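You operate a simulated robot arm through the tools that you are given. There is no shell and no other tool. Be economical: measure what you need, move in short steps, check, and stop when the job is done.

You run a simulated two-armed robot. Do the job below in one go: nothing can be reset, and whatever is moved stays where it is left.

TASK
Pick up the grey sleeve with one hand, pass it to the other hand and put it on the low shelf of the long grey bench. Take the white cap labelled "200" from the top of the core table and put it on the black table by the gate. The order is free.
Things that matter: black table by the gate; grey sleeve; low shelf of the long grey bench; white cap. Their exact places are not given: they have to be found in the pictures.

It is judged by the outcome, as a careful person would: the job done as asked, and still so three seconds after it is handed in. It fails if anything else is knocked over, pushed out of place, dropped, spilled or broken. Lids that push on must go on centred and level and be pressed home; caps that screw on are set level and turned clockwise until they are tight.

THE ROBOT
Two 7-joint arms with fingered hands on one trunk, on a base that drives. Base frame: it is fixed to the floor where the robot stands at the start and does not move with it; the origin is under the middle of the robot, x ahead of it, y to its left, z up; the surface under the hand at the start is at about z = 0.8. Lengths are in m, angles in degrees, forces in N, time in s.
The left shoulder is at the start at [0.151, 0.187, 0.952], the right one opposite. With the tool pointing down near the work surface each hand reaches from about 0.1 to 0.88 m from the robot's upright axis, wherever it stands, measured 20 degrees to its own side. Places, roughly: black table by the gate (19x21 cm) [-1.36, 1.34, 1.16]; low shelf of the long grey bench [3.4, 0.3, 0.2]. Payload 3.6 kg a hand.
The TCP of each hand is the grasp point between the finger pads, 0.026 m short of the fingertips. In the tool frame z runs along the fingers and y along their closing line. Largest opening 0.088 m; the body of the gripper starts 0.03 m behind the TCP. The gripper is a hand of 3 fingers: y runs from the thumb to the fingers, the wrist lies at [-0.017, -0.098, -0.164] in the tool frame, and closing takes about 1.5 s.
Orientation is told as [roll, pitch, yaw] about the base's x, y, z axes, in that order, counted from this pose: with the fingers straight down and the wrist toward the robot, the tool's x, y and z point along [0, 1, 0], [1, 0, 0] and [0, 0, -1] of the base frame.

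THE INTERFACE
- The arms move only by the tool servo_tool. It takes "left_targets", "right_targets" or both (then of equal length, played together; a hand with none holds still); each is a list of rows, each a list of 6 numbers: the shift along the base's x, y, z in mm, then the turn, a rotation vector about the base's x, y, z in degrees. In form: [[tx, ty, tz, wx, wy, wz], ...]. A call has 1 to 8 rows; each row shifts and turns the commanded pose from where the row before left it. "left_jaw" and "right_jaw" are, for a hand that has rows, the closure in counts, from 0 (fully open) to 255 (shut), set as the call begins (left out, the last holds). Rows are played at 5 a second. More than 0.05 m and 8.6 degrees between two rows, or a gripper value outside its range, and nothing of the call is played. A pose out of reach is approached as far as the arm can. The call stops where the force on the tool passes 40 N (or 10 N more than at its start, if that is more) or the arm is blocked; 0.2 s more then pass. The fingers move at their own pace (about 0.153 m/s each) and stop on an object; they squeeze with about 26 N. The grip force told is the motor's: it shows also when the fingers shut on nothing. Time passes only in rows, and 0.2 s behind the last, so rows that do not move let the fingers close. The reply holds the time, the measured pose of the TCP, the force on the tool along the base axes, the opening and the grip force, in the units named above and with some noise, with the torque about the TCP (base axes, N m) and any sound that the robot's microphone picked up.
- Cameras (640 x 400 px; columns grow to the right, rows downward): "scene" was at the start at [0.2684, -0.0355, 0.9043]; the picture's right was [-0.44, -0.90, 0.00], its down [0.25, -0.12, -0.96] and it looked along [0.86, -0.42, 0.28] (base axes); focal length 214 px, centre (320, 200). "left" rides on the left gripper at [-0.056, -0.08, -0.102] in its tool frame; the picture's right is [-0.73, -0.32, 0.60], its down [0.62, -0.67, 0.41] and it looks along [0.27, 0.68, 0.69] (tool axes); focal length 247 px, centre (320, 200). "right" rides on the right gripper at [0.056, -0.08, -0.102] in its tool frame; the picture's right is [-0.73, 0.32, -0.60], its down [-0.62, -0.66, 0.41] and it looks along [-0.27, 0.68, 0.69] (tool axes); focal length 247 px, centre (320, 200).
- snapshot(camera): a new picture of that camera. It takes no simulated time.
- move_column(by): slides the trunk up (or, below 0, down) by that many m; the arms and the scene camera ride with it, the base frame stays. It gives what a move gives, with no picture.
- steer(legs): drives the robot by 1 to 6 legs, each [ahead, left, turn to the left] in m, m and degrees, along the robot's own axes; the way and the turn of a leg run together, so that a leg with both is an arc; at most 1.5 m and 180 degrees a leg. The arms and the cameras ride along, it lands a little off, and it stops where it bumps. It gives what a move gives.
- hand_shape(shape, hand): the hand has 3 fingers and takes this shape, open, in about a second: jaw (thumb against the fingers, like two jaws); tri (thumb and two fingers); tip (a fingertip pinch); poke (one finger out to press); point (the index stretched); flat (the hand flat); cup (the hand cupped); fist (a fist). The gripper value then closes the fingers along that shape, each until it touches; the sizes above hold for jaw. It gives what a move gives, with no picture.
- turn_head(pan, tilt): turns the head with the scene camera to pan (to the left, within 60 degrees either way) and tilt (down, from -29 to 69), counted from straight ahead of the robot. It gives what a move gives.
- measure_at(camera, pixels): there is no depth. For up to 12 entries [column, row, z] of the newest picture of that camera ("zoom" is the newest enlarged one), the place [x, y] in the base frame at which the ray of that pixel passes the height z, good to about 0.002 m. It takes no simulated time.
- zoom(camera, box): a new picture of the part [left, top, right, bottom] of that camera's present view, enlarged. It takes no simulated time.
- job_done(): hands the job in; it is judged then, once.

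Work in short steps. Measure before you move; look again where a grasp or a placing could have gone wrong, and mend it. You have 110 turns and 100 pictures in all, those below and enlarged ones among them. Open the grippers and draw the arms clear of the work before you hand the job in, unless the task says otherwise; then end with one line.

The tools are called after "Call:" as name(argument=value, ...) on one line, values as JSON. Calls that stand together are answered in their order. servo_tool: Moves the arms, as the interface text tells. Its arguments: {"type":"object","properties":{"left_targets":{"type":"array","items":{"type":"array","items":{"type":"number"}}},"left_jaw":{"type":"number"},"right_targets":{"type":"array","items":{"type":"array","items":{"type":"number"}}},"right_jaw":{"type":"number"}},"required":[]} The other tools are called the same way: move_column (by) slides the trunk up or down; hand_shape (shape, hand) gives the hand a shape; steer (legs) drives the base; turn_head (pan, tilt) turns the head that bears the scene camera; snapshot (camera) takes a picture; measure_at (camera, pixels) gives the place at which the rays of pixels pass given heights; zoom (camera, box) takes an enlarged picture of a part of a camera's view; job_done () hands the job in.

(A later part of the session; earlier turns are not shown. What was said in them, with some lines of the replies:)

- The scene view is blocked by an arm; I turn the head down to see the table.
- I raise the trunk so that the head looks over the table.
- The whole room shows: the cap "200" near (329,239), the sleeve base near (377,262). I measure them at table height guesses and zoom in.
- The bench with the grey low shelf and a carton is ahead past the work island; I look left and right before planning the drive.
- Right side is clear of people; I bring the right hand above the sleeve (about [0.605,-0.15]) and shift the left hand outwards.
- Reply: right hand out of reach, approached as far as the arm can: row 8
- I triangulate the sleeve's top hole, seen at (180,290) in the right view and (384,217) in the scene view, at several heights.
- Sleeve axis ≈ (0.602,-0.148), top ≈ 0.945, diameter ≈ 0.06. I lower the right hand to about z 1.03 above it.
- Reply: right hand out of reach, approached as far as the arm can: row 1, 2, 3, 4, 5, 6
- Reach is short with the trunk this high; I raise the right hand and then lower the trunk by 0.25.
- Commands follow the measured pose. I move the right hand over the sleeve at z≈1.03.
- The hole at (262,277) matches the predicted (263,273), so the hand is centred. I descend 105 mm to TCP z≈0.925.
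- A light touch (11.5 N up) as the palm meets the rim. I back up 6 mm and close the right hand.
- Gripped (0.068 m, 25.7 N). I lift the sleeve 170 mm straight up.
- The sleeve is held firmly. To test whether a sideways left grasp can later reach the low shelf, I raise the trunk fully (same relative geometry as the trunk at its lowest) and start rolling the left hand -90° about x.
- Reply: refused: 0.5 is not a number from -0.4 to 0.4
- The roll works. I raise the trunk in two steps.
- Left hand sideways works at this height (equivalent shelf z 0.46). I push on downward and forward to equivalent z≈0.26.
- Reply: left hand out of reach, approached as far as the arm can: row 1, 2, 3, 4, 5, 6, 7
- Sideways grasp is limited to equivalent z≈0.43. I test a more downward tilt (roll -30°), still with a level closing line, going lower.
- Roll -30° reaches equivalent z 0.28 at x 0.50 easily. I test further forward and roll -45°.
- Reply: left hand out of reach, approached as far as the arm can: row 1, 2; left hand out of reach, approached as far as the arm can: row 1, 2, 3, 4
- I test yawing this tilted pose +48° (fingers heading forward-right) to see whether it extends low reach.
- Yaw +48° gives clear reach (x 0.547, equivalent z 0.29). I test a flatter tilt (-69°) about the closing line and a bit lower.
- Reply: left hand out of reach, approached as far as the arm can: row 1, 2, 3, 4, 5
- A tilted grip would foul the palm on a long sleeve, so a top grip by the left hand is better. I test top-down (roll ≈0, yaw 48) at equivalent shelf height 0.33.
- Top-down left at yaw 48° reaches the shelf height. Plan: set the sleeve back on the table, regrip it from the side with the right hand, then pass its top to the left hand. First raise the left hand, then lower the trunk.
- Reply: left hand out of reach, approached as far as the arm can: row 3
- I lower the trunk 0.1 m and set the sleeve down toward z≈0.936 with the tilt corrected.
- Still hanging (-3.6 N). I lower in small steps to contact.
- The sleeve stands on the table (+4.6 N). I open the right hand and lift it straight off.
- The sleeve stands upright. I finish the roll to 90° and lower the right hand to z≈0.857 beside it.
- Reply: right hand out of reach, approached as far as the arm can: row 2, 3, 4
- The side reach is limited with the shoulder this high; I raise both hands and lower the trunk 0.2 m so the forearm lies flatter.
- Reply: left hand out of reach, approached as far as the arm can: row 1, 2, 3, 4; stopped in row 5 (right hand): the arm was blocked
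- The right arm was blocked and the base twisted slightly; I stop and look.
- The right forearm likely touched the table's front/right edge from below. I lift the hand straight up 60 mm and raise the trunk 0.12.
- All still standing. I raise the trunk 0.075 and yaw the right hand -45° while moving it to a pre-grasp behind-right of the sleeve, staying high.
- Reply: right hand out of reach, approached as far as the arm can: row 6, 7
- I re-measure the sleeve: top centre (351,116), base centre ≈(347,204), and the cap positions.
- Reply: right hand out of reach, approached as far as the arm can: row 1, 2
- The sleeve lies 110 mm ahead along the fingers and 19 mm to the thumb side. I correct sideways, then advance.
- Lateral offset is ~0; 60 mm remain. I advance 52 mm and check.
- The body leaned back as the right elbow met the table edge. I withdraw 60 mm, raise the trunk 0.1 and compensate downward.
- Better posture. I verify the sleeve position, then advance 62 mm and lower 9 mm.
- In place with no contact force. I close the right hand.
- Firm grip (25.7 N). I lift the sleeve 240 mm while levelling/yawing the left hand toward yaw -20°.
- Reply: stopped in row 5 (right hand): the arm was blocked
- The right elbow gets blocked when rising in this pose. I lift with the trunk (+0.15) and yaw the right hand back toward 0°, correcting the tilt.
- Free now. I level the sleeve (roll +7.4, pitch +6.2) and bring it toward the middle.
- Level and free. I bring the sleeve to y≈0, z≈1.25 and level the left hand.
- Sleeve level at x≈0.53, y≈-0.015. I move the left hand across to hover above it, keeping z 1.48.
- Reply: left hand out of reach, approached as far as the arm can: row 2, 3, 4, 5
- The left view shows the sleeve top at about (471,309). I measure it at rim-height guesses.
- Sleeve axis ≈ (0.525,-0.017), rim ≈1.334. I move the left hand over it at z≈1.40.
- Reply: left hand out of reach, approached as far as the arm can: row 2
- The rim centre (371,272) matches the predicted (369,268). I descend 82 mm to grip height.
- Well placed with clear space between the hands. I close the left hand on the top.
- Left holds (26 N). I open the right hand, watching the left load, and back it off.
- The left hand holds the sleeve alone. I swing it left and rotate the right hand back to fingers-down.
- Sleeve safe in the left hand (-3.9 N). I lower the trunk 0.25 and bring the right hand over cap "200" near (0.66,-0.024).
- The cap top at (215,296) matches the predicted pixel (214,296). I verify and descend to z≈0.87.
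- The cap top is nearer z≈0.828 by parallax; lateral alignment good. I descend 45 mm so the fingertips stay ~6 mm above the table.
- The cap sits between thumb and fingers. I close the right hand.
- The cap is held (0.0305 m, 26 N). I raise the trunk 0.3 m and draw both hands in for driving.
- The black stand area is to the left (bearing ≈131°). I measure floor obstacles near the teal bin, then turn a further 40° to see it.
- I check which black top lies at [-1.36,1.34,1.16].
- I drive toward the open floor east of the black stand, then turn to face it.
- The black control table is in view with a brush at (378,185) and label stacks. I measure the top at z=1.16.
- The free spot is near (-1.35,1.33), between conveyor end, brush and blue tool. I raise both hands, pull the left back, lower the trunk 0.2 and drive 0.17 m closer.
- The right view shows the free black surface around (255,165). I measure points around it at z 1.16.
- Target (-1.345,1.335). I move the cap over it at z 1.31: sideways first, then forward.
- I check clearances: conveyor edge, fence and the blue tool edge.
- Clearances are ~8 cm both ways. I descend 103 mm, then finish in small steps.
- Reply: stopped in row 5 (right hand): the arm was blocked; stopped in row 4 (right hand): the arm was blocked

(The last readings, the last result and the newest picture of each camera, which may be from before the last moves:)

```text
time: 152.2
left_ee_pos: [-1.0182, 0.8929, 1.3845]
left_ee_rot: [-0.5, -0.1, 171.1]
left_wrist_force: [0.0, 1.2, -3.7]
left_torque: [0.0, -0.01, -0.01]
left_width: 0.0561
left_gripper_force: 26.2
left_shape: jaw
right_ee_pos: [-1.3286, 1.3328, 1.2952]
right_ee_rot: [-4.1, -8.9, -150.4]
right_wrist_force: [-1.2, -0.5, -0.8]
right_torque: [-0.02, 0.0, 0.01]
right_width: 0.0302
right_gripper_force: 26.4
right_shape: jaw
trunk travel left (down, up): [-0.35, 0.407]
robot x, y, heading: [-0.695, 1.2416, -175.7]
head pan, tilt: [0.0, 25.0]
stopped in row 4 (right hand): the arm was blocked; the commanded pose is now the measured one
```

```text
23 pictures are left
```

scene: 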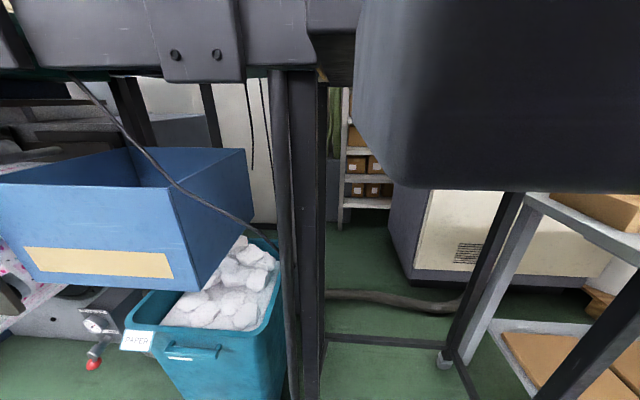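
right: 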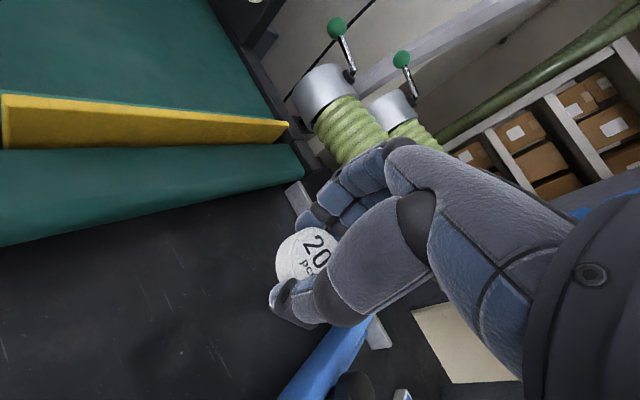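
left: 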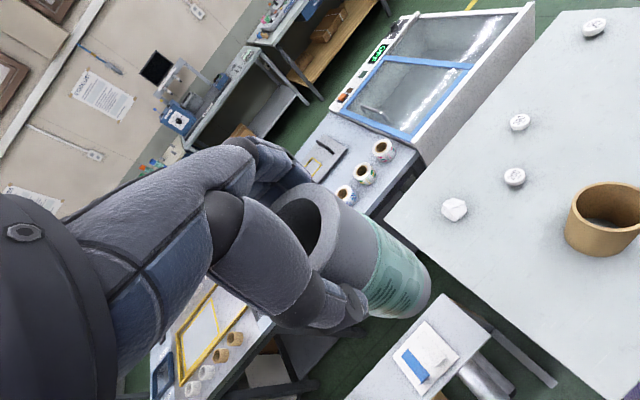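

The elbow rests on the control table; at the core table the shoulder was 0.3 m above the top. I lift the hand, raise the trunk 0.2, and relevel the hand.

Call:
servo_tool(right_targets=[[0, 0, 20, 0, 0, 0], [0, 0, 20, 0, 0, 0]])

Call:
move_column(by=0.2)

Call:
turn_head(pan=-10, tilt=40)

Call:
snapshot(camera="scene")

```text
time: 152.8
left_ee_pos: [-1.0243, 0.8967, 1.3878]
left_ee_rot: [-0.2, 0.1, 171.0]
left_wrist_force: [-0.1, 0.3, -4.0]
left_torque: [0.03, -0.01, -0.02]
left_width: 0.056
left_gripper_force: 26.0
left_shape: jaw
right_ee_pos: [-1.3345, 1.3385, 1.3269]
right_ee_rot: [-3.8, -8.2, -150.6]
right_wrist_force: [0.8, 0.9, 0.5]
right_torque: [-0.01, 0.01, -0.02]
right_width: 0.0296
right_gripper_force: 25.8
right_shape: jaw
trunk travel left (down, up): [-0.35, 0.407]
robot x, y, heading: [-0.6978, 1.2391, -175.5]
head pan, tilt: [0.0, 25.0]
```

```text
time: 155.0
left_ee_pos: [-1.0265, 0.8993, 1.586]
left_ee_rot: [-0.2, 0.1, 170.9]
left_wrist_force: [0.4, 0.2, -3.9]
left_torque: [0.03, 0.03, -0.03]
left_width: 0.0562
left_gripper_force: 26.5
left_shape: jaw
right_ee_pos: [-1.3366, 1.3379, 1.5258]
right_ee_rot: [-3.6, -8.2, -150.4]
right_wrist_force: [0.5, -0.3, 0.3]
right_torque: [-0.01, -0.02, -0.03]
right_width: 0.0299
right_gripper_force: 26.0
right_shape: jaw
trunk travel left (down, up): [-0.55, 0.207]
robot x, y, heading: [-0.6978, 1.2395, -175.8]
head pan, tilt: [0.0, 25.0]
```

```text
time: 155.8
left_ee_pos: [-1.0267, 0.8994, 1.5867]
left_ee_rot: [-0.1, 0.1, 170.9]
left_wrist_force: [0.0, -0.7, -3.8]
left_torque: [0.0, 0.01, 0.01]
left_width: 0.056
left_gripper_force: 25.3
left_shape: jaw
right_ee_pos: [-1.3354, 1.3373, 1.5269]
right_ee_rot: [-3.7, -8.2, -150.5]
right_wrist_force: [-0.2, -0.8, -0.6]
right_torque: [-0.01, -0.01, 0.0]
right_width: 0.0297
right_gripper_force: 26.1
right_shape: jaw
trunk travel left (down, up): [-0.55, 0.207]
robot x, y, heading: [-0.6987, 1.243, -175.8]
head pan, tilt: [-10.0, 40.0]
```

```text
22 pictures are left
```

scene: 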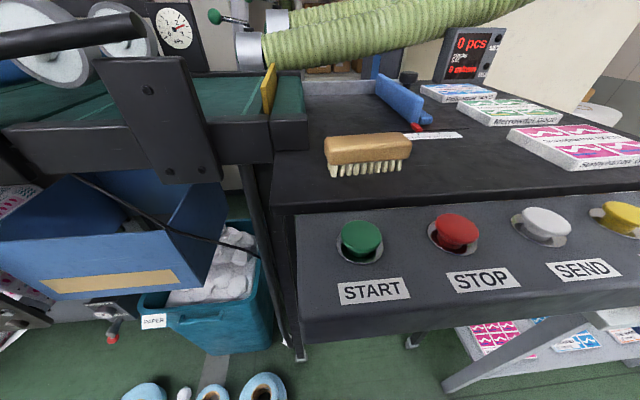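

Everything is still in place. I relevel and descend toward z≈1.215.

Call:
servo_tool(right_targets=[[-3, -1, -30, 0.4, -4.5, 0], [-3, -1, -35, 0.4, -4.5, 0], [0, 0, -45, 0, 0, 0], [0, 0, -45, 0, 0, 0], [0, 0, -45, 0, 0, 0], [0, 0, -45, 0, 0, 0], [0, 0, -40, 0, 0, 0], [0, 0, 0, 0, 0, 0]])

Call:
snapshot(camera="scene")

```text
time: 157.6
left_ee_pos: [-1.0258, 0.8977, 1.5878]
left_ee_rot: [-0.2, 0.1, 170.9]
left_wrist_force: [0.8, -0.2, -4.6]
left_torque: [0.0, 0.03, 0.01]
left_width: 0.0561
left_gripper_force: 25.8
left_shape: jaw
right_ee_pos: [-1.3432, 1.3364, 1.241]
right_ee_rot: [0.0, 0.0, -150.8]
right_wrist_force: [0.8, -0.3, -0.8]
right_torque: [-0.05, 0.0, 0.02]
right_width: 0.0297
right_gripper_force: 25.9
right_shape: jaw
trunk travel left (down, up): [-0.55, 0.207]
robot x, y, heading: [-0.6999, 1.2408, -175.8]
head pan, tilt: [-10.0, 40.0]
```

```text
21 pictures are left
```

scene: 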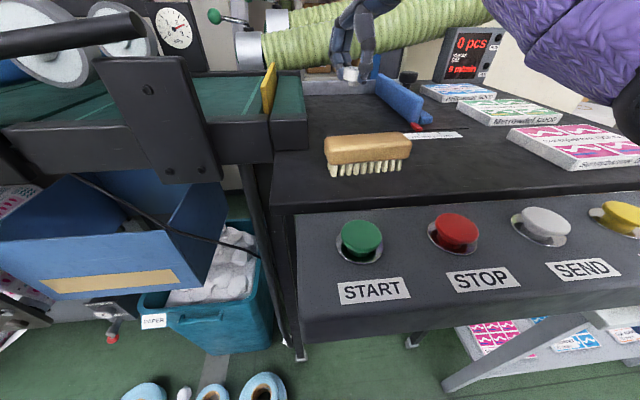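

No blocking now. I lower 38 mm and then step gently to contact.

Call:
servo_tool(right_targets=[[0, 0, -20, 0, 0, 0], [0, 0, -14, 0, 0, 0], [0, 0, -4, 0, 0, 0], [0, 0, 0, 0, 0, 0]])

Call:
servo_tool(right_targets=[[0, 0, -4, 0, 0, 0], [0, 0, -3, 0, 0, 0], [0, 0, 0, 0, 0, 0]])

Call:
zoom(camera="scene", box=[260, 30, 460, 155])

```text
time: 158.6
left_ee_pos: [-1.0258, 0.8987, 1.5867]
left_ee_rot: [-0.2, 0.1, 170.8]
left_wrist_force: [0.1, 0.3, -4.5]
left_torque: [0.01, 0.01, 0.0]
left_width: 0.0559
left_gripper_force: 26.5
left_shape: jaw
right_ee_pos: [-1.3426, 1.335, 1.2036]
right_ee_rot: [-0.1, 0.1, -150.8]
right_wrist_force: [-0.5, -0.4, -0.2]
right_torque: [-0.03, 0.0, 0.01]
right_width: 0.0297
right_gripper_force: 25.9
right_shape: jaw
trunk travel left (down, up): [-0.55, 0.207]
robot x, y, heading: [-0.6974, 1.2378, -175.9]
head pan, tilt: [-10.0, 40.0]
```

```text
time: 159.4
left_ee_pos: [-1.0276, 0.8974, 1.587]
left_ee_rot: [-0.3, 0.2, 170.9]
left_wrist_force: [0.0, 0.0, -4.5]
left_torque: [-0.02, 0.02, 0.02]
left_width: 0.0558
left_gripper_force: 25.9
left_shape: jaw
right_ee_pos: [-1.3428, 1.337, 1.1957]
right_ee_rot: [0.0, 0.1, -150.8]
right_wrist_force: [-0.5, 0.0, 0.4]
right_torque: [0.01, -0.02, 0.0]
right_width: 0.0298
right_gripper_force: 25.8
right_shape: jaw
trunk travel left (down, up): [-0.55, 0.207]
robot x, y, heading: [-0.7004, 1.2423, -175.8]
head pan, tilt: [-10.0, 40.0]
```

```text
3.20 times, centred on (360, 92) of scene
```

zoom: 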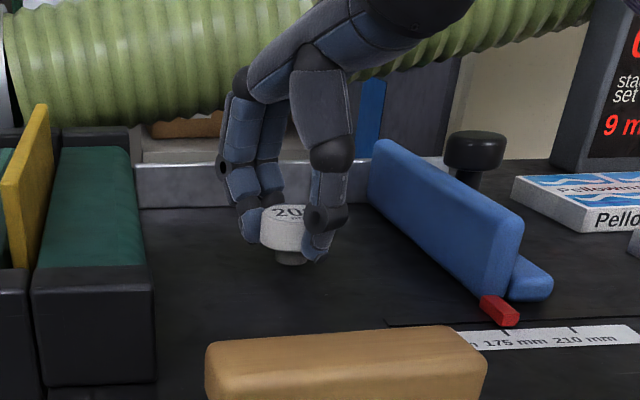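

Almost touching. I lower in 2 mm steps.

Call:
servo_tool(right_targets=[[0, 0, -2, 0, 0, 0], [0, 0, -2, 0, 0, 0], [0, 0, 0, 0, 0, 0]])

Call:
servo_tool(right_targets=[[0, 0, -1.5, 0, 0, 0], [0, 0, 0, 0, 0, 0]])

```text
time: 160.2
left_ee_pos: [-1.0261, 0.8989, 1.5866]
left_ee_rot: [-0.2, 0.1, 171.0]
left_wrist_force: [-0.2, 0.7, -4.3]
left_torque: [0.02, 0.01, 0.04]
left_width: 0.0561
left_gripper_force: 25.6
left_shape: jaw
right_ee_pos: [-1.3417, 1.3374, 1.1936]
right_ee_rot: [0.0, 0.0, -150.8]
right_wrist_force: [0.0, 0.0, 2.1]
right_torque: [0.06, -0.01, -0.01]
right_width: 0.0299
right_gripper_force: 25.9
right_shape: jaw
trunk travel left (down, up): [-0.55, 0.207]
robot x, y, heading: [-0.6988, 1.2422, -175.7]
head pan, tilt: [-10.0, 40.0]
```

```text
time: 160.8
left_ee_pos: [-1.0247, 0.8994, 1.5868]
left_ee_rot: [-0.3, 0.0, 171.0]
left_wrist_force: [0.1, 0.3, -5.1]
left_torque: [0.02, 0.0, -0.01]
left_width: 0.0559
left_gripper_force: 26.3
left_shape: jaw
right_ee_pos: [-1.3411, 1.3371, 1.1927]
right_ee_rot: [0.1, 0.0, -150.9]
right_wrist_force: [-0.9, -0.1, 6.7]
right_torque: [0.04, -0.08, -0.01]
right_width: 0.0298
right_gripper_force: 26.2
right_shape: jaw
trunk travel left (down, up): [-0.55, 0.207]
robot x, y, heading: [-0.6966, 1.2412, -175.6]
head pan, tilt: [-10.0, 40.0]
```

Contact (6.7 N). I open the right hand and rise straight up.

Call:
servo_tool(right_targets=[[0, 0, 0, 0, 0, 0], [0, 0, 0, 0, 0, 0], [0, 0, 0, 0, 0, 0], [0, 0, 0, 0, 0, 0], [0, 0, 0, 0, 0, 0], [0, 0, 15, 0, 0, 0], [0, 0, 30, 0, 0, 0], [0, 0, 40, 0, 0, 0]], right_jaw=0)

Call:
servo_tool(right_targets=[[0, 0, 40, 0, 0, 0], [20, 0, 40, 0, 0, 0], [30, 0, 40, 0, 0, 0], [40, 0, 20, 0, 0, 0], [40, 0, 20, 0, 0, 0], [40, 0, 20, 0, 0, 0], [40, 0, 0, 0, 0, 0]])

Call:
zoom(camera="scene", box=[220, 0, 540, 200])

```text
time: 162.6
left_ee_pos: [-1.0256, 0.8978, 1.5854]
left_ee_rot: [-0.2, 0.0, 170.9]
left_wrist_force: [0.7, -0.7, -5.2]
left_torque: [0.01, 0.01, 0.0]
left_width: 0.056
left_gripper_force: 25.9
left_shape: jaw
right_ee_pos: [-1.3433, 1.3359, 1.2754]
right_ee_rot: [0.0, 0.1, -150.7]
right_wrist_force: [-0.7, 0.2, -0.4]
right_torque: [0.0, 0.01, -0.03]
right_width: 0.0875
right_gripper_force: 0.1
right_shape: jaw
trunk travel left (down, up): [-0.55, 0.207]
robot x, y, heading: [-0.6941, 1.2411, -175.8]
head pan, tilt: [-10.0, 40.0]
```

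```text
time: 164.2
left_ee_pos: [-1.0252, 0.8982, 1.5859]
left_ee_rot: [-0.2, 0.0, 171.0]
left_wrist_force: [0.8, 0.2, -3.7]
left_torque: [0.02, 0.0, -0.03]
left_width: 0.0558
left_gripper_force: 26.2
left_shape: jaw
right_ee_pos: [-1.1283, 1.3374, 1.4569]
right_ee_rot: [0.0, 0.1, -150.8]
right_wrist_force: [1.2, 0.0, -0.5]
right_torque: [0.01, 0.01, 0.0]
right_width: 0.0876
right_gripper_force: 0.2
right_shape: jaw
trunk travel left (down, up): [-0.55, 0.207]
robot x, y, heading: [-0.6974, 1.2406, -175.7]
head pan, tilt: [-10.0, 40.0]
```

```text
2.00 times, centred on (380, 100) of scene
```

zoom: 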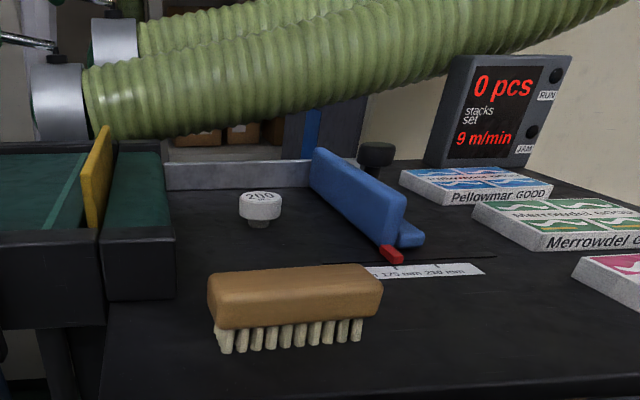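

The cap stands on the black table. Now I back away, turn to face -y and look at the route.

Call:
steer(legs=[[-0.42, 0, 0], [0, 0, 86]])

Call:
turn_head(pan=20, tilt=25)

Call:
snapshot(camera="scene")

```text
time: 170.4
left_ee_pos: [0.0325, 0.917, 1.5868]
left_ee_rot: [-0.3, 0.0, -103.6]
left_wrist_force: [0.2, 0.8, -5.0]
left_torque: [0.02, 0.03, -0.04]
left_width: 0.0559
left_gripper_force: 25.5
left_shape: jaw
right_ee_pos: [-0.4122, 0.8491, 1.4561]
right_ee_rot: [-0.1, 0.1, -65.3]
right_wrist_force: [-0.6, 0.6, -0.4]
right_torque: [-0.04, -0.05, 0.01]
right_width: 0.0879
right_gripper_force: 0.0
right_shape: jaw
trunk travel left (down, up): [-0.55, 0.207]
robot x, y, heading: [-0.2811, 1.2714, -90.1]
head pan, tilt: [-10.0, 40.0]
```

```text
time: 171.3
left_ee_pos: [0.0328, 0.9173, 1.5862]
left_ee_rot: [-0.3, 0.0, -103.6]
left_wrist_force: [-0.2, 0.7, -4.8]
left_torque: [0.01, 0.01, 0.02]
left_width: 0.056
left_gripper_force: 26.6
left_shape: jaw
right_ee_pos: [-0.4123, 0.8491, 1.4564]
right_ee_rot: [0.0, 0.1, -65.2]
right_wrist_force: [0.4, 0.1, 0.4]
right_torque: [0.0, -0.01, -0.04]
right_width: 0.0882
right_gripper_force: 0.0
right_shape: jaw
trunk travel left (down, up): [-0.55, 0.207]
robot x, y, heading: [-0.2818, 1.2713, -89.9]
head pan, tilt: [20.0, 25.0]
```

```text
18 pictures are left
```

scene: 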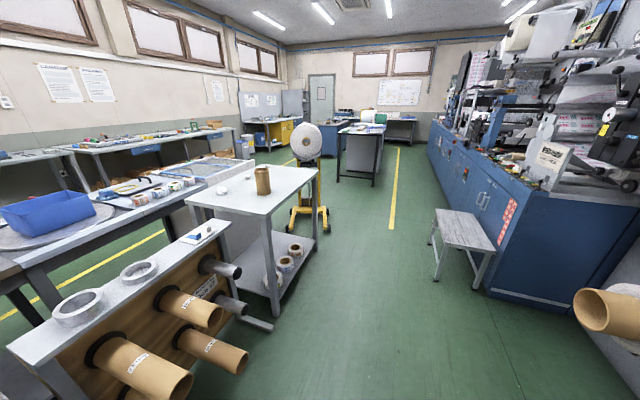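

I measure floor positions of the roll stand, far table and stool to plan the path.

Call:
measure_at(camera="scene", pixels=[[295, 228, 0], [326, 229, 0], [328, 213, 0], [300, 195, 0], [337, 180, 0], [374, 187, 0], [275, 316, 0], [315, 248, 0], [435, 280, 0], [230, 180, 0], [250, 158, 0], [391, 220, 0]])

Call:
zoom(camera="scene", box=[180, 100, 420, 250])

```text
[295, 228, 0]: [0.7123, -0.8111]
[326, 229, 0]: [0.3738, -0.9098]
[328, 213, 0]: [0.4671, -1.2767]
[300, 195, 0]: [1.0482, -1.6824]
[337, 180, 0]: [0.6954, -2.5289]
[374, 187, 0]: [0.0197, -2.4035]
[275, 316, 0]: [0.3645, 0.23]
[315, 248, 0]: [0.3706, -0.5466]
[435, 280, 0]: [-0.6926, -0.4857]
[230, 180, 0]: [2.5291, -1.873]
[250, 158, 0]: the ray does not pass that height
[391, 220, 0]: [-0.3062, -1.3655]
```

```text
2.67 times, centred on (300, 175) of scene
```

zoom: 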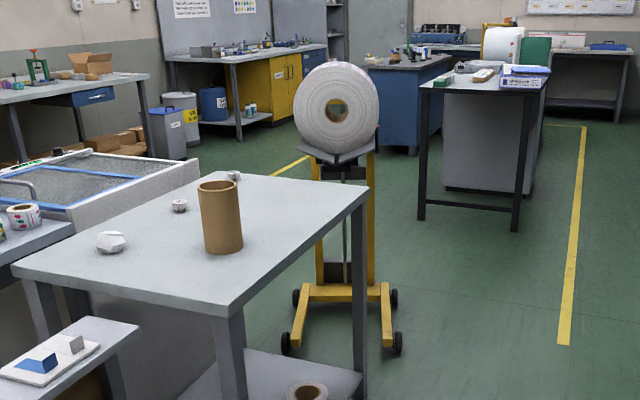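

Route: down the aisle to y≈-1.87, then east between the roll stand (y>-1.35) and the far table (y<-2.4). I drive the first part.

Call:
steer(legs=[[1.5, 0.12, 0], [1.5, 0, 0], [0.13, 0, 0], [0, 0, 90]])

Call:
turn_head(pan=15, tilt=25)

Call:
snapshot(camera="scene")

```text
refused: leg 1 is longer than a leg can be; nothing moved
```

```text
time: 172.0
left_ee_pos: [0.0322, 0.9169, 1.5857]
left_ee_rot: [-0.2, 0.1, -103.7]
left_wrist_force: [0.5, 0.0, -3.7]
left_torque: [0.01, -0.01, 0.01]
left_width: 0.0559
left_gripper_force: 26.4
left_shape: jaw
right_ee_pos: [-0.4136, 0.8491, 1.4556]
right_ee_rot: [0.0, 0.1, -65.3]
right_wrist_force: [0.2, -0.7, 0.7]
right_torque: [0.02, 0.02, 0.01]
right_width: 0.088
right_gripper_force: 0.1
right_shape: jaw
trunk travel left (down, up): [-0.55, 0.207]
robot x, y, heading: [-0.283, 1.2729, -90.5]
head pan, tilt: [15.0, 25.0]
```

```text
16 pictures are left
```

scene: 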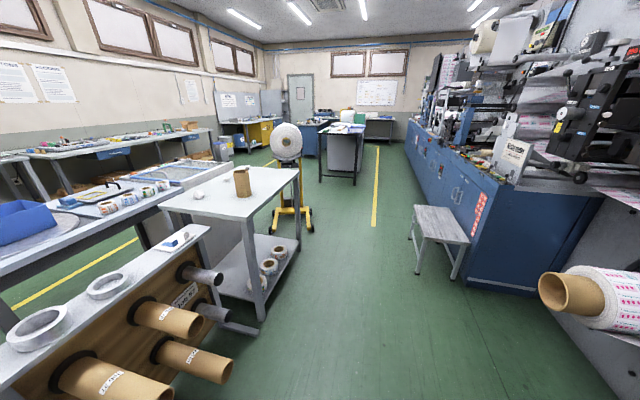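

The first leg was slightly too long; I repeat it with shorter legs.

Call:
steer(legs=[[1.2, 0.12, 0], [1.3, 0, 0], [0.63, 0, 0], [0, 0, 90]])

Call:
turn_head(pan=15, tilt=25)

Call:
snapshot(camera="scene")

```text
time: 191.4
left_ee_pos: [0.2073, -1.5965, 1.5865]
left_ee_rot: [-0.2, 0.1, -13.2]
left_wrist_force: [-0.5, 0.0, -4.3]
left_torque: [0.01, -0.02, 0.02]
left_width: 0.0555
left_gripper_force: 26.3
left_shape: jaw
right_ee_pos: [0.2794, -2.0406, 1.4559]
right_ee_rot: [0.0, 0.1, 25.2]
right_wrist_force: [-0.5, -0.7, 0.2]
right_torque: [-0.01, 0.0, 0.03]
right_width: 0.0879
right_gripper_force: 0.1
right_shape: jaw
trunk travel left (down, up): [-0.55, 0.207]
robot x, y, heading: [-0.1471, -1.9128, 0.3]
head pan, tilt: [15.0, 25.0]
```

```text
time: 192.0
left_ee_pos: [0.2066, -1.5969, 1.5863]
left_ee_rot: [-0.3, 0.1, -13.1]
left_wrist_force: [-0.7, 0.1, -4.2]
left_torque: [-0.04, 0.01, 0.01]
left_width: 0.0557
left_gripper_force: 25.4
left_shape: jaw
right_ee_pos: [0.2794, -2.0404, 1.4553]
right_ee_rot: [0.1, 0.1, 25.3]
right_wrist_force: [-0.5, -0.5, 0.6]
right_torque: [-0.02, 0.03, -0.02]
right_width: 0.0881
right_gripper_force: 0.1
right_shape: jaw
trunk travel left (down, up): [-0.55, 0.207]
robot x, y, heading: [-0.1426, -1.9103, 0.2]
head pan, tilt: [15.0, 25.0]
```

```text
15 pictures are left
```

scene: 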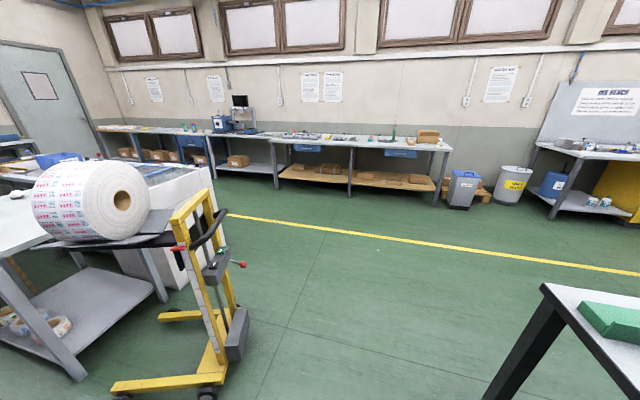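

I measure the stand's near parts, the far table corner and the bench legs.

Call:
measure_at(camera="scene", pixels=[[207, 397, 0], [240, 355, 0], [235, 305, 0], [240, 262, 0.7], [545, 290, 0.8], [490, 398, 0.1], [277, 188, 0], [432, 205, 0], [215, 178, 0], [300, 235, 0], [272, 150, 0.75], [205, 260, 0]])

```text
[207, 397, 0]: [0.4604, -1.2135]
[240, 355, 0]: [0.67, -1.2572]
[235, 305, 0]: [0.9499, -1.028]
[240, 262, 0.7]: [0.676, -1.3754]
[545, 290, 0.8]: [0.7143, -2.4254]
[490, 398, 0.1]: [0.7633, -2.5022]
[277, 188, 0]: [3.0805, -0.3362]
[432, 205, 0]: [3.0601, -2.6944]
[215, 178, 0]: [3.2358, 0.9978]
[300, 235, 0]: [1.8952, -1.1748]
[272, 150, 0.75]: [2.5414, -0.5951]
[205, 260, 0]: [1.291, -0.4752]
```

The passage is clear. I drive 2.4 m east and look to the left along the bench corridor.

Call:
steer(legs=[[1.4, 0, 0], [1.05, 0, 0]])

Call:
turn_head(pan=60, tilt=28)

Call:
snapshot(camera="scene")

```text
time: 204.0
left_ee_pos: [2.6629, -1.5735, 1.5866]
left_ee_rot: [-0.2, 0.1, -12.5]
left_wrist_force: [-0.2, -0.9, -4.0]
left_torque: [-0.02, 0.0, 0.03]
left_width: 0.0555
left_gripper_force: 26.2
left_shape: jaw
right_ee_pos: [2.7395, -2.0175, 1.4561]
right_ee_rot: [0.0, 0.1, 25.8]
right_wrist_force: [0.7, 0.1, -0.7]
right_torque: [0.0, -0.01, 0.01]
right_width: 0.0878
right_gripper_force: 0.0
right_shape: jaw
trunk travel left (down, up): [-0.55, 0.207]
robot x, y, heading: [2.3117, -1.8937, 0.5]
head pan, tilt: [15.0, 25.0]
```

```text
time: 205.2
left_ee_pos: [2.6616, -1.5741, 1.5855]
left_ee_rot: [-0.2, 0.1, -12.5]
left_wrist_force: [-0.4, -0.3, -4.8]
left_torque: [0.02, -0.02, 0.0]
left_width: 0.0555
left_gripper_force: 26.0
left_shape: jaw
right_ee_pos: [2.739, -2.0178, 1.4556]
right_ee_rot: [0.0, 0.0, 25.7]
right_wrist_force: [-0.3, 0.1, 0.5]
right_torque: [-0.01, -0.02, 0.02]
right_width: 0.0878
right_gripper_force: 0.1
right_shape: jaw
trunk travel left (down, up): [-0.55, 0.207]
robot x, y, heading: [2.3108, -1.8957, 0.8]
head pan, tilt: [60.0, 28.0]
```

```text
14 pictures are left
```

scene: 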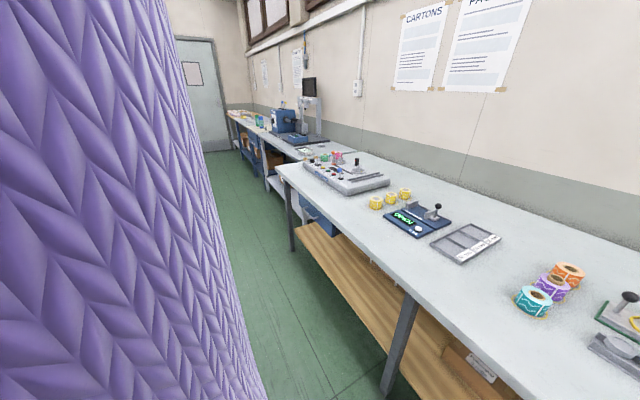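

The grey-shelf bench begins past the wooden one (y≈-0.34). I strafe left about 1.7 m and look at its shelf.

Call:
steer(legs=[[0.02, 1.2, 0], [0.05, 0.5, -0.8]])

Call:
turn_head(pan=0, tilt=45)

Call:
snapshot(camera="scene")

```text
time: 213.7
left_ee_pos: [2.7133, 0.0945, 1.5868]
left_ee_rot: [-0.2, 0.1, -13.4]
left_wrist_force: [0.1, 0.8, -3.2]
left_torque: [-0.03, -0.02, 0.0]
left_width: 0.0557
left_gripper_force: 25.6
left_shape: jaw
right_ee_pos: [2.7827, -0.3507, 1.4566]
right_ee_rot: [0.0, 0.2, 25.0]
right_wrist_force: [-0.4, -0.6, 0.5]
right_torque: [0.02, 0.0, 0.0]
right_width: 0.0879
right_gripper_force: 0.0
right_shape: jaw
trunk travel left (down, up): [-0.55, 0.207]
robot x, y, heading: [2.3607, -0.2224, 0.1]
head pan, tilt: [60.0, 28.0]
```

```text
time: 215.0
left_ee_pos: [2.7125, 0.0921, 1.5871]
left_ee_rot: [-0.1, 0.2, -13.4]
left_wrist_force: [1.0, 0.1, -3.7]
left_torque: [-0.02, 0.03, 0.01]
left_width: 0.0557
left_gripper_force: 26.2
left_shape: jaw
right_ee_pos: [2.7834, -0.3514, 1.4548]
right_ee_rot: [0.0, 0.1, 25.0]
right_wrist_force: [0.2, 0.1, -0.3]
right_torque: [-0.03, -0.02, 0.01]
right_width: 0.0877
right_gripper_force: 0.1
right_shape: jaw
trunk travel left (down, up): [-0.55, 0.207]
robot x, y, heading: [2.3595, -0.2211, 0.2]
head pan, tilt: [0.0, 45.0]
```

```text
13 pictures are left
```

scene: 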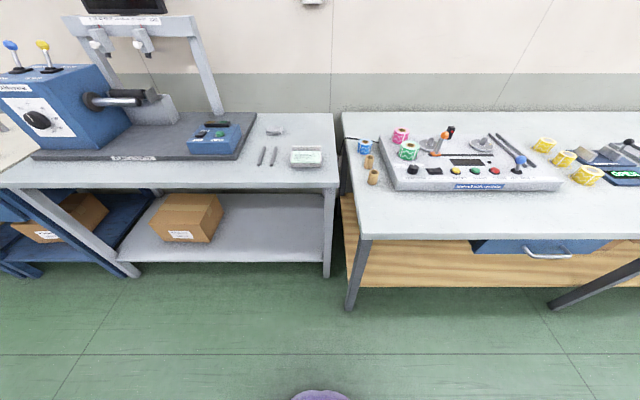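

I measure the shelf (front edge row ≈258, z 0.2), the carton and the bench top edge.

Call:
measure_at(camera="scene", pixels=[[235, 256, 0.2], [322, 256, 0.2], [150, 256, 0.2], [215, 240, 0.2], [290, 225, 0.2], [240, 187, 0.75], [335, 185, 0.75], [20, 187, 0.75], [322, 275, 0], [130, 274, 0], [348, 308, 0]])

Call:
zoom(camera="scene", box=[100, 150, 380, 325])

```text
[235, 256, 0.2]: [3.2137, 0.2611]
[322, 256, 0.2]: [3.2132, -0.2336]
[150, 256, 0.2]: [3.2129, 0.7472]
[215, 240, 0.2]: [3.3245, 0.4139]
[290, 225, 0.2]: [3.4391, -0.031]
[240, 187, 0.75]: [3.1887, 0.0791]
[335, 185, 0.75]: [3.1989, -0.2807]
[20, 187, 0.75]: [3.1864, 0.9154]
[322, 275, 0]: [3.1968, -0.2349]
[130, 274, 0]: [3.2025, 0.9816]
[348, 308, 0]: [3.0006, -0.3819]
```

```text
2.29 times, centred on (240, 238) of scene
```

zoom: 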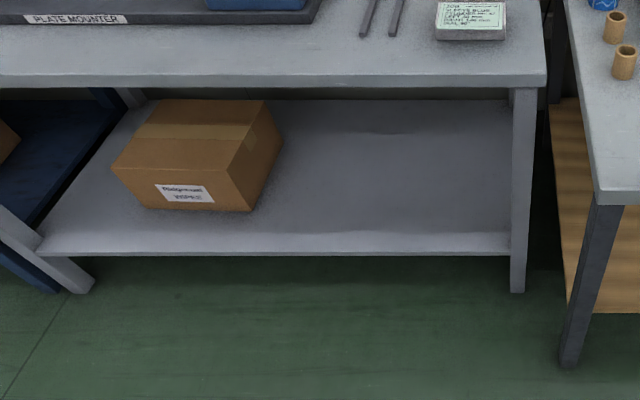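

Shelf: front edge x≈3.21, free for y -0.2…0.3; target (3.31, 0.05). I retract the right hand and lower the trunk fully.

Call:
servo_tool(right_targets=[[-20, -20, 20, 0, 0, 0], [-20, -20, 20, 0, 0, 0], [-20, -20, 20, 0, 0, 0], [-20, -20, 20, 0, 0, 0], [-20, -20, 20, 0, 0, 0], [-20, -20, 20, 0, 0, 0], [-20, -20, 20, 0, 0, 0]])

Call:
move_column(by=-0.4)

Call:
move_column(by=-0.148)

```text
time: 216.6
left_ee_pos: [2.7099, 0.0933, 1.5863]
left_ee_rot: [-0.1, 0.0, -13.4]
left_wrist_force: [-0.4, -0.5, -4.4]
left_torque: [-0.02, 0.01, -0.01]
left_width: 0.0555
left_gripper_force: 26.1
left_shape: jaw
right_ee_pos: [2.6401, -0.4927, 1.5974]
right_ee_rot: [0.1, -0.1, 24.9]
right_wrist_force: [-1.4, -0.3, 0.2]
right_torque: [0.0, 0.01, 0.02]
right_width: 0.0877
right_gripper_force: 0.1
right_shape: jaw
trunk travel left (down, up): [-0.55, 0.207]
robot x, y, heading: [2.3604, -0.222, 0.1]
head pan, tilt: [0.0, 45.0]
```

```text
time: 220.4
left_ee_pos: [2.712, 0.0934, 1.1864]
left_ee_rot: [-0.2, 0.1, -13.4]
left_wrist_force: [0.4, -0.1, -3.8]
left_torque: [0.02, 0.05, 0.01]
left_width: 0.0558
left_gripper_force: 25.9
left_shape: jaw
right_ee_pos: [2.6429, -0.4914, 1.1969]
right_ee_rot: [0.1, 0.0, 25.0]
right_wrist_force: [-0.8, 0.2, -1.0]
right_torque: [-0.01, -0.02, -0.01]
right_width: 0.0876
right_gripper_force: 0.0
right_shape: jaw
trunk travel left (down, up): [-0.15, 0.607]
robot x, y, heading: [2.3607, -0.2228, -0.1]
head pan, tilt: [0.0, 45.0]
```

```text
time: 222.1
left_ee_pos: [2.7683, 0.0925, 1.0161]
left_ee_rot: [-1.5, 6.0, -13.3]
left_wrist_force: [-0.1, -0.7, -3.4]
left_torque: [-0.03, -0.02, 0.01]
left_width: 0.0556
left_gripper_force: 26.4
left_shape: jaw
right_ee_pos: [2.6912, -0.4913, 1.0365]
right_ee_rot: [2.2, 4.7, 25.2]
right_wrist_force: [-0.8, 0.5, -0.2]
right_torque: [0.04, 0.02, -0.02]
right_width: 0.088
right_gripper_force: 0.1
right_shape: jaw
trunk travel left (down, up): [-0.002, 0.755]
robot x, y, heading: [2.3586, -0.2234, -0.0]
head pan, tilt: [0.0, 45.0]
```

I yaw the left hand toward +48° while lowering it.

Call:
servo_tool(left_targets=[[10, 0, -40, 0, 0, 7.7], [10, 0, -40, 0, 0, 7.7], [10, 0, -40, 0, 0, 7.7], [10, 0, -40, 0, 0, 7.7], [10, 0, -40, 0, 0, 7.7], [10, 0, -40, 0, 0, 7.7], [10, 0, -40, 0, 0, 7.7], [10, 0, -40, 0, 0, 7.7]])

```text
time: 223.9
left_ee_pos: [2.8734, 0.0961, 0.7123]
left_ee_rot: [-1.7, 6.1, 48.4]
left_wrist_force: [-0.3, -0.1, -4.4]
left_torque: [0.02, -0.01, -0.01]
left_width: 0.0556
left_gripper_force: 26.3
left_shape: jaw
left hand out of reach, approached as far as the arm can: row 5, 6, 7
right_ee_pos: [2.6929, -0.491, 1.0338]
right_ee_rot: [2.5, 4.9, 25.1]
right_wrist_force: [0.1, -0.6, 0.8]
right_torque: [0.0, 0.0, -0.02]
right_width: 0.0877
right_gripper_force: 0.0
right_shape: jaw
trunk travel left (down, up): [-0.002, 0.755]
robot x, y, heading: [2.3603, -0.2224, 0.0]
head pan, tilt: [0.0, 45.0]
```

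I level the hand and continue down to z≈0.42 at the tested relative spot.

Call:
servo_tool(left_targets=[[0, 0, -10, 5.7, -2.8, 0], [9, 0, -42, 0, 0, 0], [9, 0, -42, 0, 0, 0], [9, 0, -42, 0, 0, 0], [9, 0, -42, 0, 0, 0], [10, 0, -42, 0, 0, 0], [10, 0, -42, 0, 0, 0], [10, 0, -28, 0, 0, 0]])

Call:
snapshot(camera="left")

```text
time: 225.7
left_ee_pos: [2.9424, 0.0988, 0.4196]
left_ee_rot: [0.2, 0.1, 48.3]
left_wrist_force: [-0.5, 0.0, -4.2]
left_torque: [-0.03, -0.01, 0.03]
left_width: 0.0553
left_gripper_force: 25.8
left_shape: jaw
left hand out of reach, approached as far as the arm can: row 1
right_ee_pos: [2.6928, -0.4912, 1.0364]
right_ee_rot: [2.4, 4.8, 25.1]
right_wrist_force: [0.1, 0.2, -0.6]
right_torque: [0.01, -0.03, 0.0]
right_width: 0.0876
right_gripper_force: 0.0
right_shape: jaw
trunk travel left (down, up): [-0.002, 0.755]
robot x, y, heading: [2.3621, -0.2242, 0.0]
head pan, tilt: [0.0, 45.0]
```

```text
11 pictures are left
```

left: 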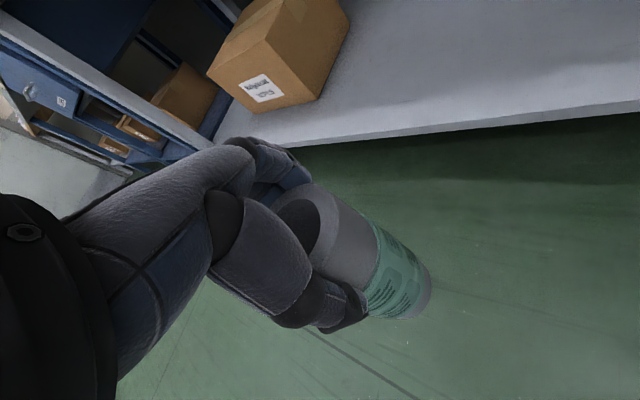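

Sleeve hangs level in front of the shelf. I verify the shelf edge and carton from this view before driving in.

Call:
measure_at(camera="left", pixels=[[500, 125, 0.2], [350, 140, 0.2], [310, 105, 0.2], [620, 105, 0.2], [248, 108, 0.2]])

Call:
steer(legs=[[0.2, 0, 0]])

Call:
snapshot(camera="left")

```text
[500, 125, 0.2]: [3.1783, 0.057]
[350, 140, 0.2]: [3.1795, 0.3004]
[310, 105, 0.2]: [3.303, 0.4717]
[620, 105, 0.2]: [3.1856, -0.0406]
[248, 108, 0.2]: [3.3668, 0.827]
```

```text
time: 227.3
left_ee_pos: [3.1438, 0.0975, 0.4209]
left_ee_rot: [0.3, 0.0, 48.2]
left_wrist_force: [-0.2, 0.2, -3.7]
left_torque: [0.0, 0.0, -0.01]
left_width: 0.0557
left_gripper_force: 26.1
left_shape: jaw
right_ee_pos: [2.8945, -0.4913, 1.0359]
right_ee_rot: [2.4, 4.8, 25.1]
right_wrist_force: [0.2, 0.3, -0.3]
right_torque: [0.01, 0.01, -0.03]
right_width: 0.0877
right_gripper_force: 0.0
right_shape: jaw
trunk travel left (down, up): [-0.002, 0.755]
robot x, y, heading: [2.5621, -0.2242, -0.1]
head pan, tilt: [0.0, 45.0]
```

```text
10 pictures are left
```

left: 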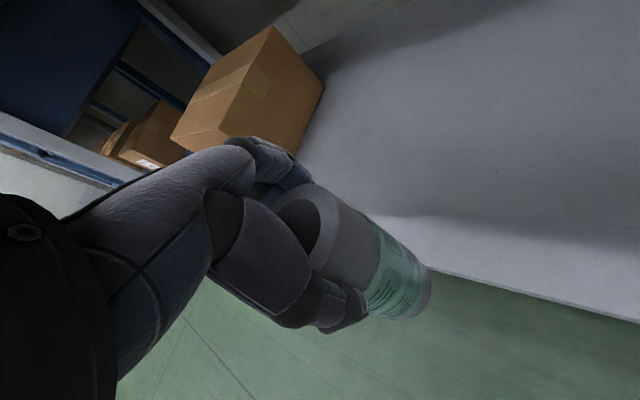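

The sleeve is over the shelf lip with clearance to the carton. I drive 0.155 m further in.

Call:
steer(legs=[[0.155, 0, 0]])

Call:
snapshot(camera="left")

Call:
snapshot(camera="scene")

```text
time: 228.7
left_ee_pos: [3.2753, 0.1235, 0.438]
left_ee_rot: [-1.5, -0.8, 49.5]
left_wrist_force: [0.3, 0.5, -4.0]
left_torque: [0.0, -0.01, 0.01]
left_width: 0.0554
left_gripper_force: 26.3
left_shape: jaw
right_ee_pos: [3.0173, -0.4686, 1.0478]
right_ee_rot: [1.2, 3.3, 26.3]
right_wrist_force: [0.8, -0.8, 0.4]
right_torque: [-0.01, 0.02, -0.01]
right_width: 0.0874
right_gripper_force: 0.0
right_shape: jaw
trunk travel left (down, up): [-0.002, 0.755]
robot x, y, heading: [2.7056, -0.2139, 1.6]
head pan, tilt: [0.0, 45.0]
```

```text
9 pictures are left
```

left: 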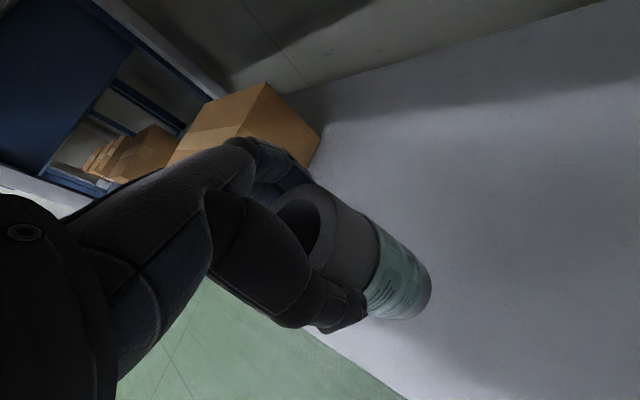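

```text
8 pictures are left
```

scene: 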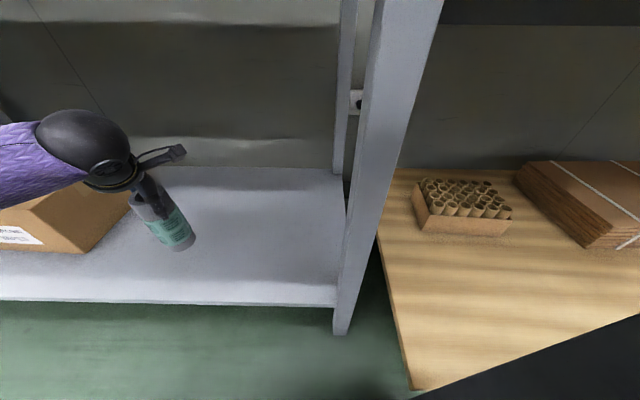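

The right side nudged the neighbouring bench (heading 1.6°). I back off 3 cm and check the pose.

Call:
steer(legs=[[-0.03, 0, 0]])

Call:
zoom(camera="scene", box=[0, 80, 400, 330])

```text
time: 229.6
left_ee_pos: [3.2585, 0.1222, 0.4114]
left_ee_rot: [0.6, 0.7, 49.6]
left_wrist_force: [-0.2, -0.1, -4.6]
left_torque: [-0.04, -0.01, -0.01]
left_width: 0.0556
left_gripper_force: 26.5
left_shape: jaw
right_ee_pos: [3.0274, -0.4702, 1.0311]
right_ee_rot: [2.2, 5.4, 26.3]
right_wrist_force: [-0.6, 1.4, -0.5]
right_torque: [-0.07, -0.02, -0.04]
right_width: 0.0879
right_gripper_force: 0.0
right_shape: jaw
trunk travel left (down, up): [-0.002, 0.755]
robot x, y, heading: [2.6779, -0.2159, 1.3]
head pan, tilt: [0.0, 45.0]
```

```text
1.60 times, centred on (200, 205) of scene
```

zoom: 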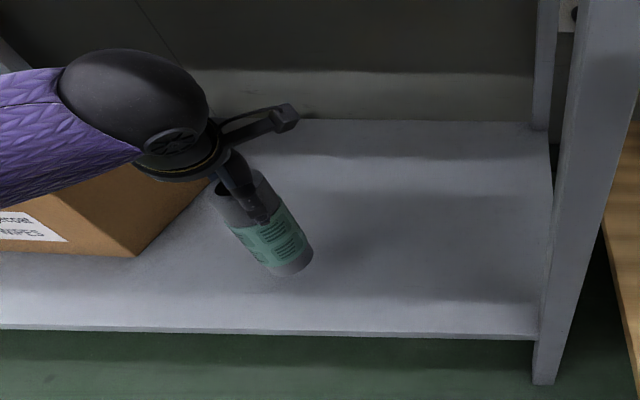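

Level again. I shift the sleeve to about (3.29, 0.075), then lower toward z≈0.345.

Call:
servo_tool(left_targets=[[10, -15, 0, 0, 0, 0], [10, -15, 0, 0, 0, 0], [10, -15, 0, 0, 0, 0], [0, 0, -20, 0, 0, 0], [0, 0, -20, 0, 0, 0], [0, 0, -20, 0, 0, 0], [0, 0, -5, 0, 0, 0], [0, 0, 0, 0, 0, 0]])

Call:
zoom(camera="scene", box=[0, 80, 400, 330])

```text
time: 231.4
left_ee_pos: [3.2924, 0.0775, 0.3529]
left_ee_rot: [0.1, 0.0, 49.5]
left_wrist_force: [-3.3, 3.0, 32.3]
left_torque: [0.14, 0.0, 0.07]
left_width: 0.054
left_gripper_force: 26.3
left_shape: jaw
right_ee_pos: [3.0246, -0.4737, 1.033]
right_ee_rot: [2.4, 5.2, 26.3]
right_wrist_force: [-0.1, 1.0, 0.0]
right_torque: [0.02, 0.02, -0.03]
right_width: 0.0877
right_gripper_force: 0.0
right_shape: jaw
trunk travel left (down, up): [-0.002, 0.755]
robot x, y, heading: [2.6777, -0.2141, 1.2]
head pan, tilt: [0.0, 45.0]
```

```text
1.60 times, centred on (200, 205) of scene
```

zoom: 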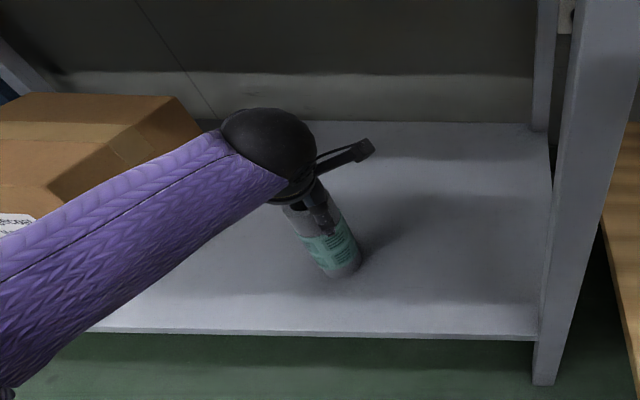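

The sleeve has touched the shelf (32 N). I ease up a few mm to reduce the load.

Call:
servo_tool(left_targets=[[0, 0, 4, 0, 0, 0], [0, 0, 0, 0, 0, 0]])

```text
time: 232.0
left_ee_pos: [3.2889, 0.0751, 0.3542]
left_ee_rot: [0.4, 0.4, 49.6]
left_wrist_force: [6.1, 3.4, 16.5]
left_torque: [0.31, -0.22, -0.06]
left_width: 0.0547
left_gripper_force: 25.4
left_shape: jaw
right_ee_pos: [3.0248, -0.473, 1.0321]
right_ee_rot: [2.3, 5.1, 26.4]
right_wrist_force: [-0.6, 0.2, -0.3]
right_torque: [-0.04, 0.04, 0.06]
right_width: 0.0879
right_gripper_force: 0.1
right_shape: jaw
trunk travel left (down, up): [-0.002, 0.755]
robot x, y, heading: [2.6802, -0.218, 1.4]
head pan, tilt: [0.0, 45.0]
```

Call:
servo_tool(left_targets=[[0, 0, 3, 0, 0, 0], [0, 0, 0, 0, 0, 0]])

Call:
zoom(camera="left", box=[200, 140, 520, 340])

```text
time: 232.6
left_ee_pos: [3.2881, 0.074, 0.3546]
left_ee_rot: [0.5, 0.7, 49.3]
left_wrist_force: [1.3, -0.8, 2.3]
left_torque: [0.17, -0.21, -0.08]
left_width: 0.0544
left_gripper_force: 25.7
left_shape: jaw
right_ee_pos: [3.0249, -0.4732, 1.031]
right_ee_rot: [2.5, 5.2, 26.3]
right_wrist_force: [-0.4, -0.1, 0.1]
right_torque: [-0.04, -0.02, 0.0]
right_width: 0.088
right_gripper_force: 0.1
right_shape: jaw
trunk travel left (down, up): [-0.002, 0.755]
robot x, y, heading: [2.678, -0.2168, 1.3]
head pan, tilt: [0.0, 45.0]
```

```text
2.00 times, centred on (360, 240) of left
```

zoom: 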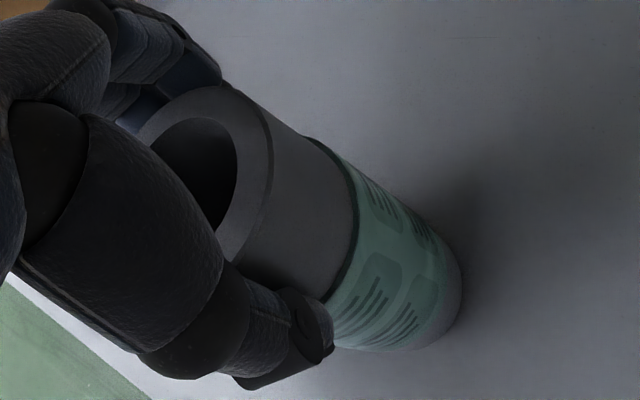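

Sleeve stands on the shelf with light load. I open the left hand and rise 60 mm.

Call:
servo_tool(left_targets=[[0, 0, 0, 0, 0, 0], [0, 0, 0, 0, 0, 0], [0, 0, 0, 0, 0, 0], [0, 0, 0, 0, 0, 0], [0, 0, 0, 0, 0, 0], [0, 0, 15, 0, 0, 0], [0, 0, 25, 0, 0, 0], [0, 0, 20, 0, 0, 0]], left_jaw=0)

Call:
snapshot(camera="left")

```text
time: 234.4
left_ee_pos: [3.2885, 0.0757, 0.4172]
left_ee_rot: [0.5, 0.4, 49.5]
left_wrist_force: [-1.2, 0.3, -0.2]
left_torque: [0.02, -0.01, 0.01]
left_width: 0.0877
left_gripper_force: 0.0
left_shape: jaw
right_ee_pos: [3.0243, -0.4748, 1.0307]
right_ee_rot: [2.5, 5.2, 26.4]
right_wrist_force: [0.1, 0.7, 0.0]
right_torque: [-0.04, 0.02, 0.02]
right_width: 0.0882
right_gripper_force: 0.0
right_shape: jaw
trunk travel left (down, up): [-0.002, 0.755]
robot x, y, heading: [2.6806, -0.2143, 1.2]
head pan, tilt: [0.0, 45.0]
```

```text
4 pictures are left
```

left: 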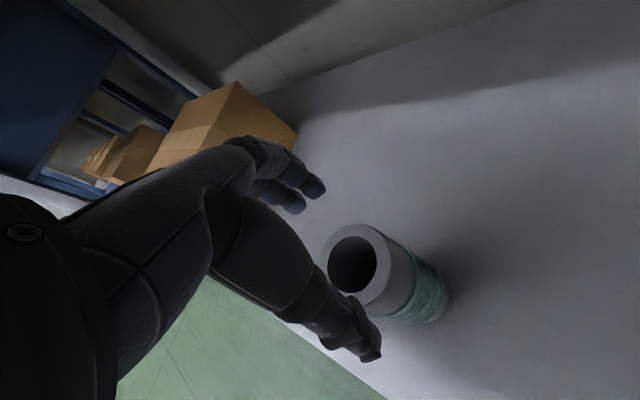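

The sleeve stands free and upright. I rise 15 mm more and back out 0.4 m.

Call:
servo_tool(left_targets=[[0, 0, 15, 0, 0, 0], [0, 0, 0, 0, 0, 0]])

Call:
steer(legs=[[-0.38, 0, 0]])

Call:
turn_head(pan=15, tilt=20)

Call:
snapshot(camera="scene")

```text
time: 235.0
left_ee_pos: [3.2894, 0.076, 0.4326]
left_ee_rot: [0.5, 0.5, 49.5]
left_wrist_force: [1.0, 0.6, 0.1]
left_torque: [0.02, 0.02, 0.02]
left_width: 0.0876
left_gripper_force: 0.1
left_shape: jaw
right_ee_pos: [3.0248, -0.4719, 1.031]
right_ee_rot: [2.3, 5.3, 26.4]
right_wrist_force: [0.4, 0.6, 0.6]
right_torque: [0.03, 0.0, -0.02]
right_width: 0.0878
right_gripper_force: 0.0
right_shape: jaw
trunk travel left (down, up): [-0.002, 0.755]
robot x, y, heading: [2.6825, -0.2141, 1.1]
head pan, tilt: [0.0, 45.0]
```

```text
time: 237.3
left_ee_pos: [2.9264, 0.062, 0.4308]
left_ee_rot: [0.7, 0.5, 49.0]
left_wrist_force: [0.1, 0.4, 0.3]
left_torque: [0.02, -0.02, 0.01]
left_width: 0.0876
left_gripper_force: 0.1
left_shape: jaw
right_ee_pos: [2.6598, -0.4823, 1.0297]
right_ee_rot: [2.6, 5.3, 25.9]
right_wrist_force: [0.3, -0.7, 0.4]
right_torque: [-0.03, 0.03, 0.0]
right_width: 0.0881
right_gripper_force: 0.1
right_shape: jaw
trunk travel left (down, up): [-0.002, 0.755]
robot x, y, heading: [2.3089, -0.2207, 0.5]
head pan, tilt: [0.0, 45.0]
```

```text
time: 238.2
left_ee_pos: [2.9264, 0.0632, 0.4301]
left_ee_rot: [0.6, 0.4, 48.9]
left_wrist_force: [0.7, 0.3, 0.2]
left_torque: [-0.01, 0.01, 0.03]
left_width: 0.0878
left_gripper_force: 0.0
left_shape: jaw
right_ee_pos: [2.6586, -0.4842, 1.0301]
right_ee_rot: [2.6, 5.3, 25.9]
right_wrist_force: [-1.0, 0.6, -0.8]
right_torque: [0.0, 0.02, -0.01]
right_width: 0.0879
right_gripper_force: 0.1
right_shape: jaw
trunk travel left (down, up): [-0.002, 0.755]
robot x, y, heading: [2.3096, -0.2166, 0.6]
head pan, tilt: [15.0, 20.0]
```

```text
3 pictures are left
```

scene: 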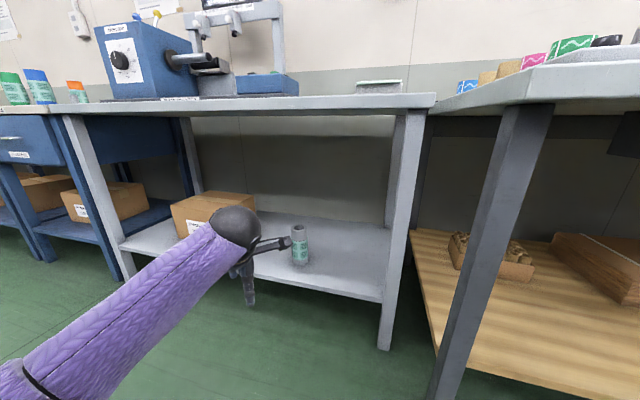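

The sleeve stands upright on the grey low shelf at (299,245), the carton is undisturbed, and both hands are open and clear. I hand the job in.

Call:
job_done()

```text
The job is handed in.
```

The job is handed in: the grey sleeve was picked up by the right hand, passed to the left, and stands upright on the low shelf of the grey bench. The cap "200" stands on the black table by the gate. The right arm and body touched the core table, the control table and the wooden bench next to the grey one during the work. I saw nothing knocked over or shifted in the views I took afterwards.
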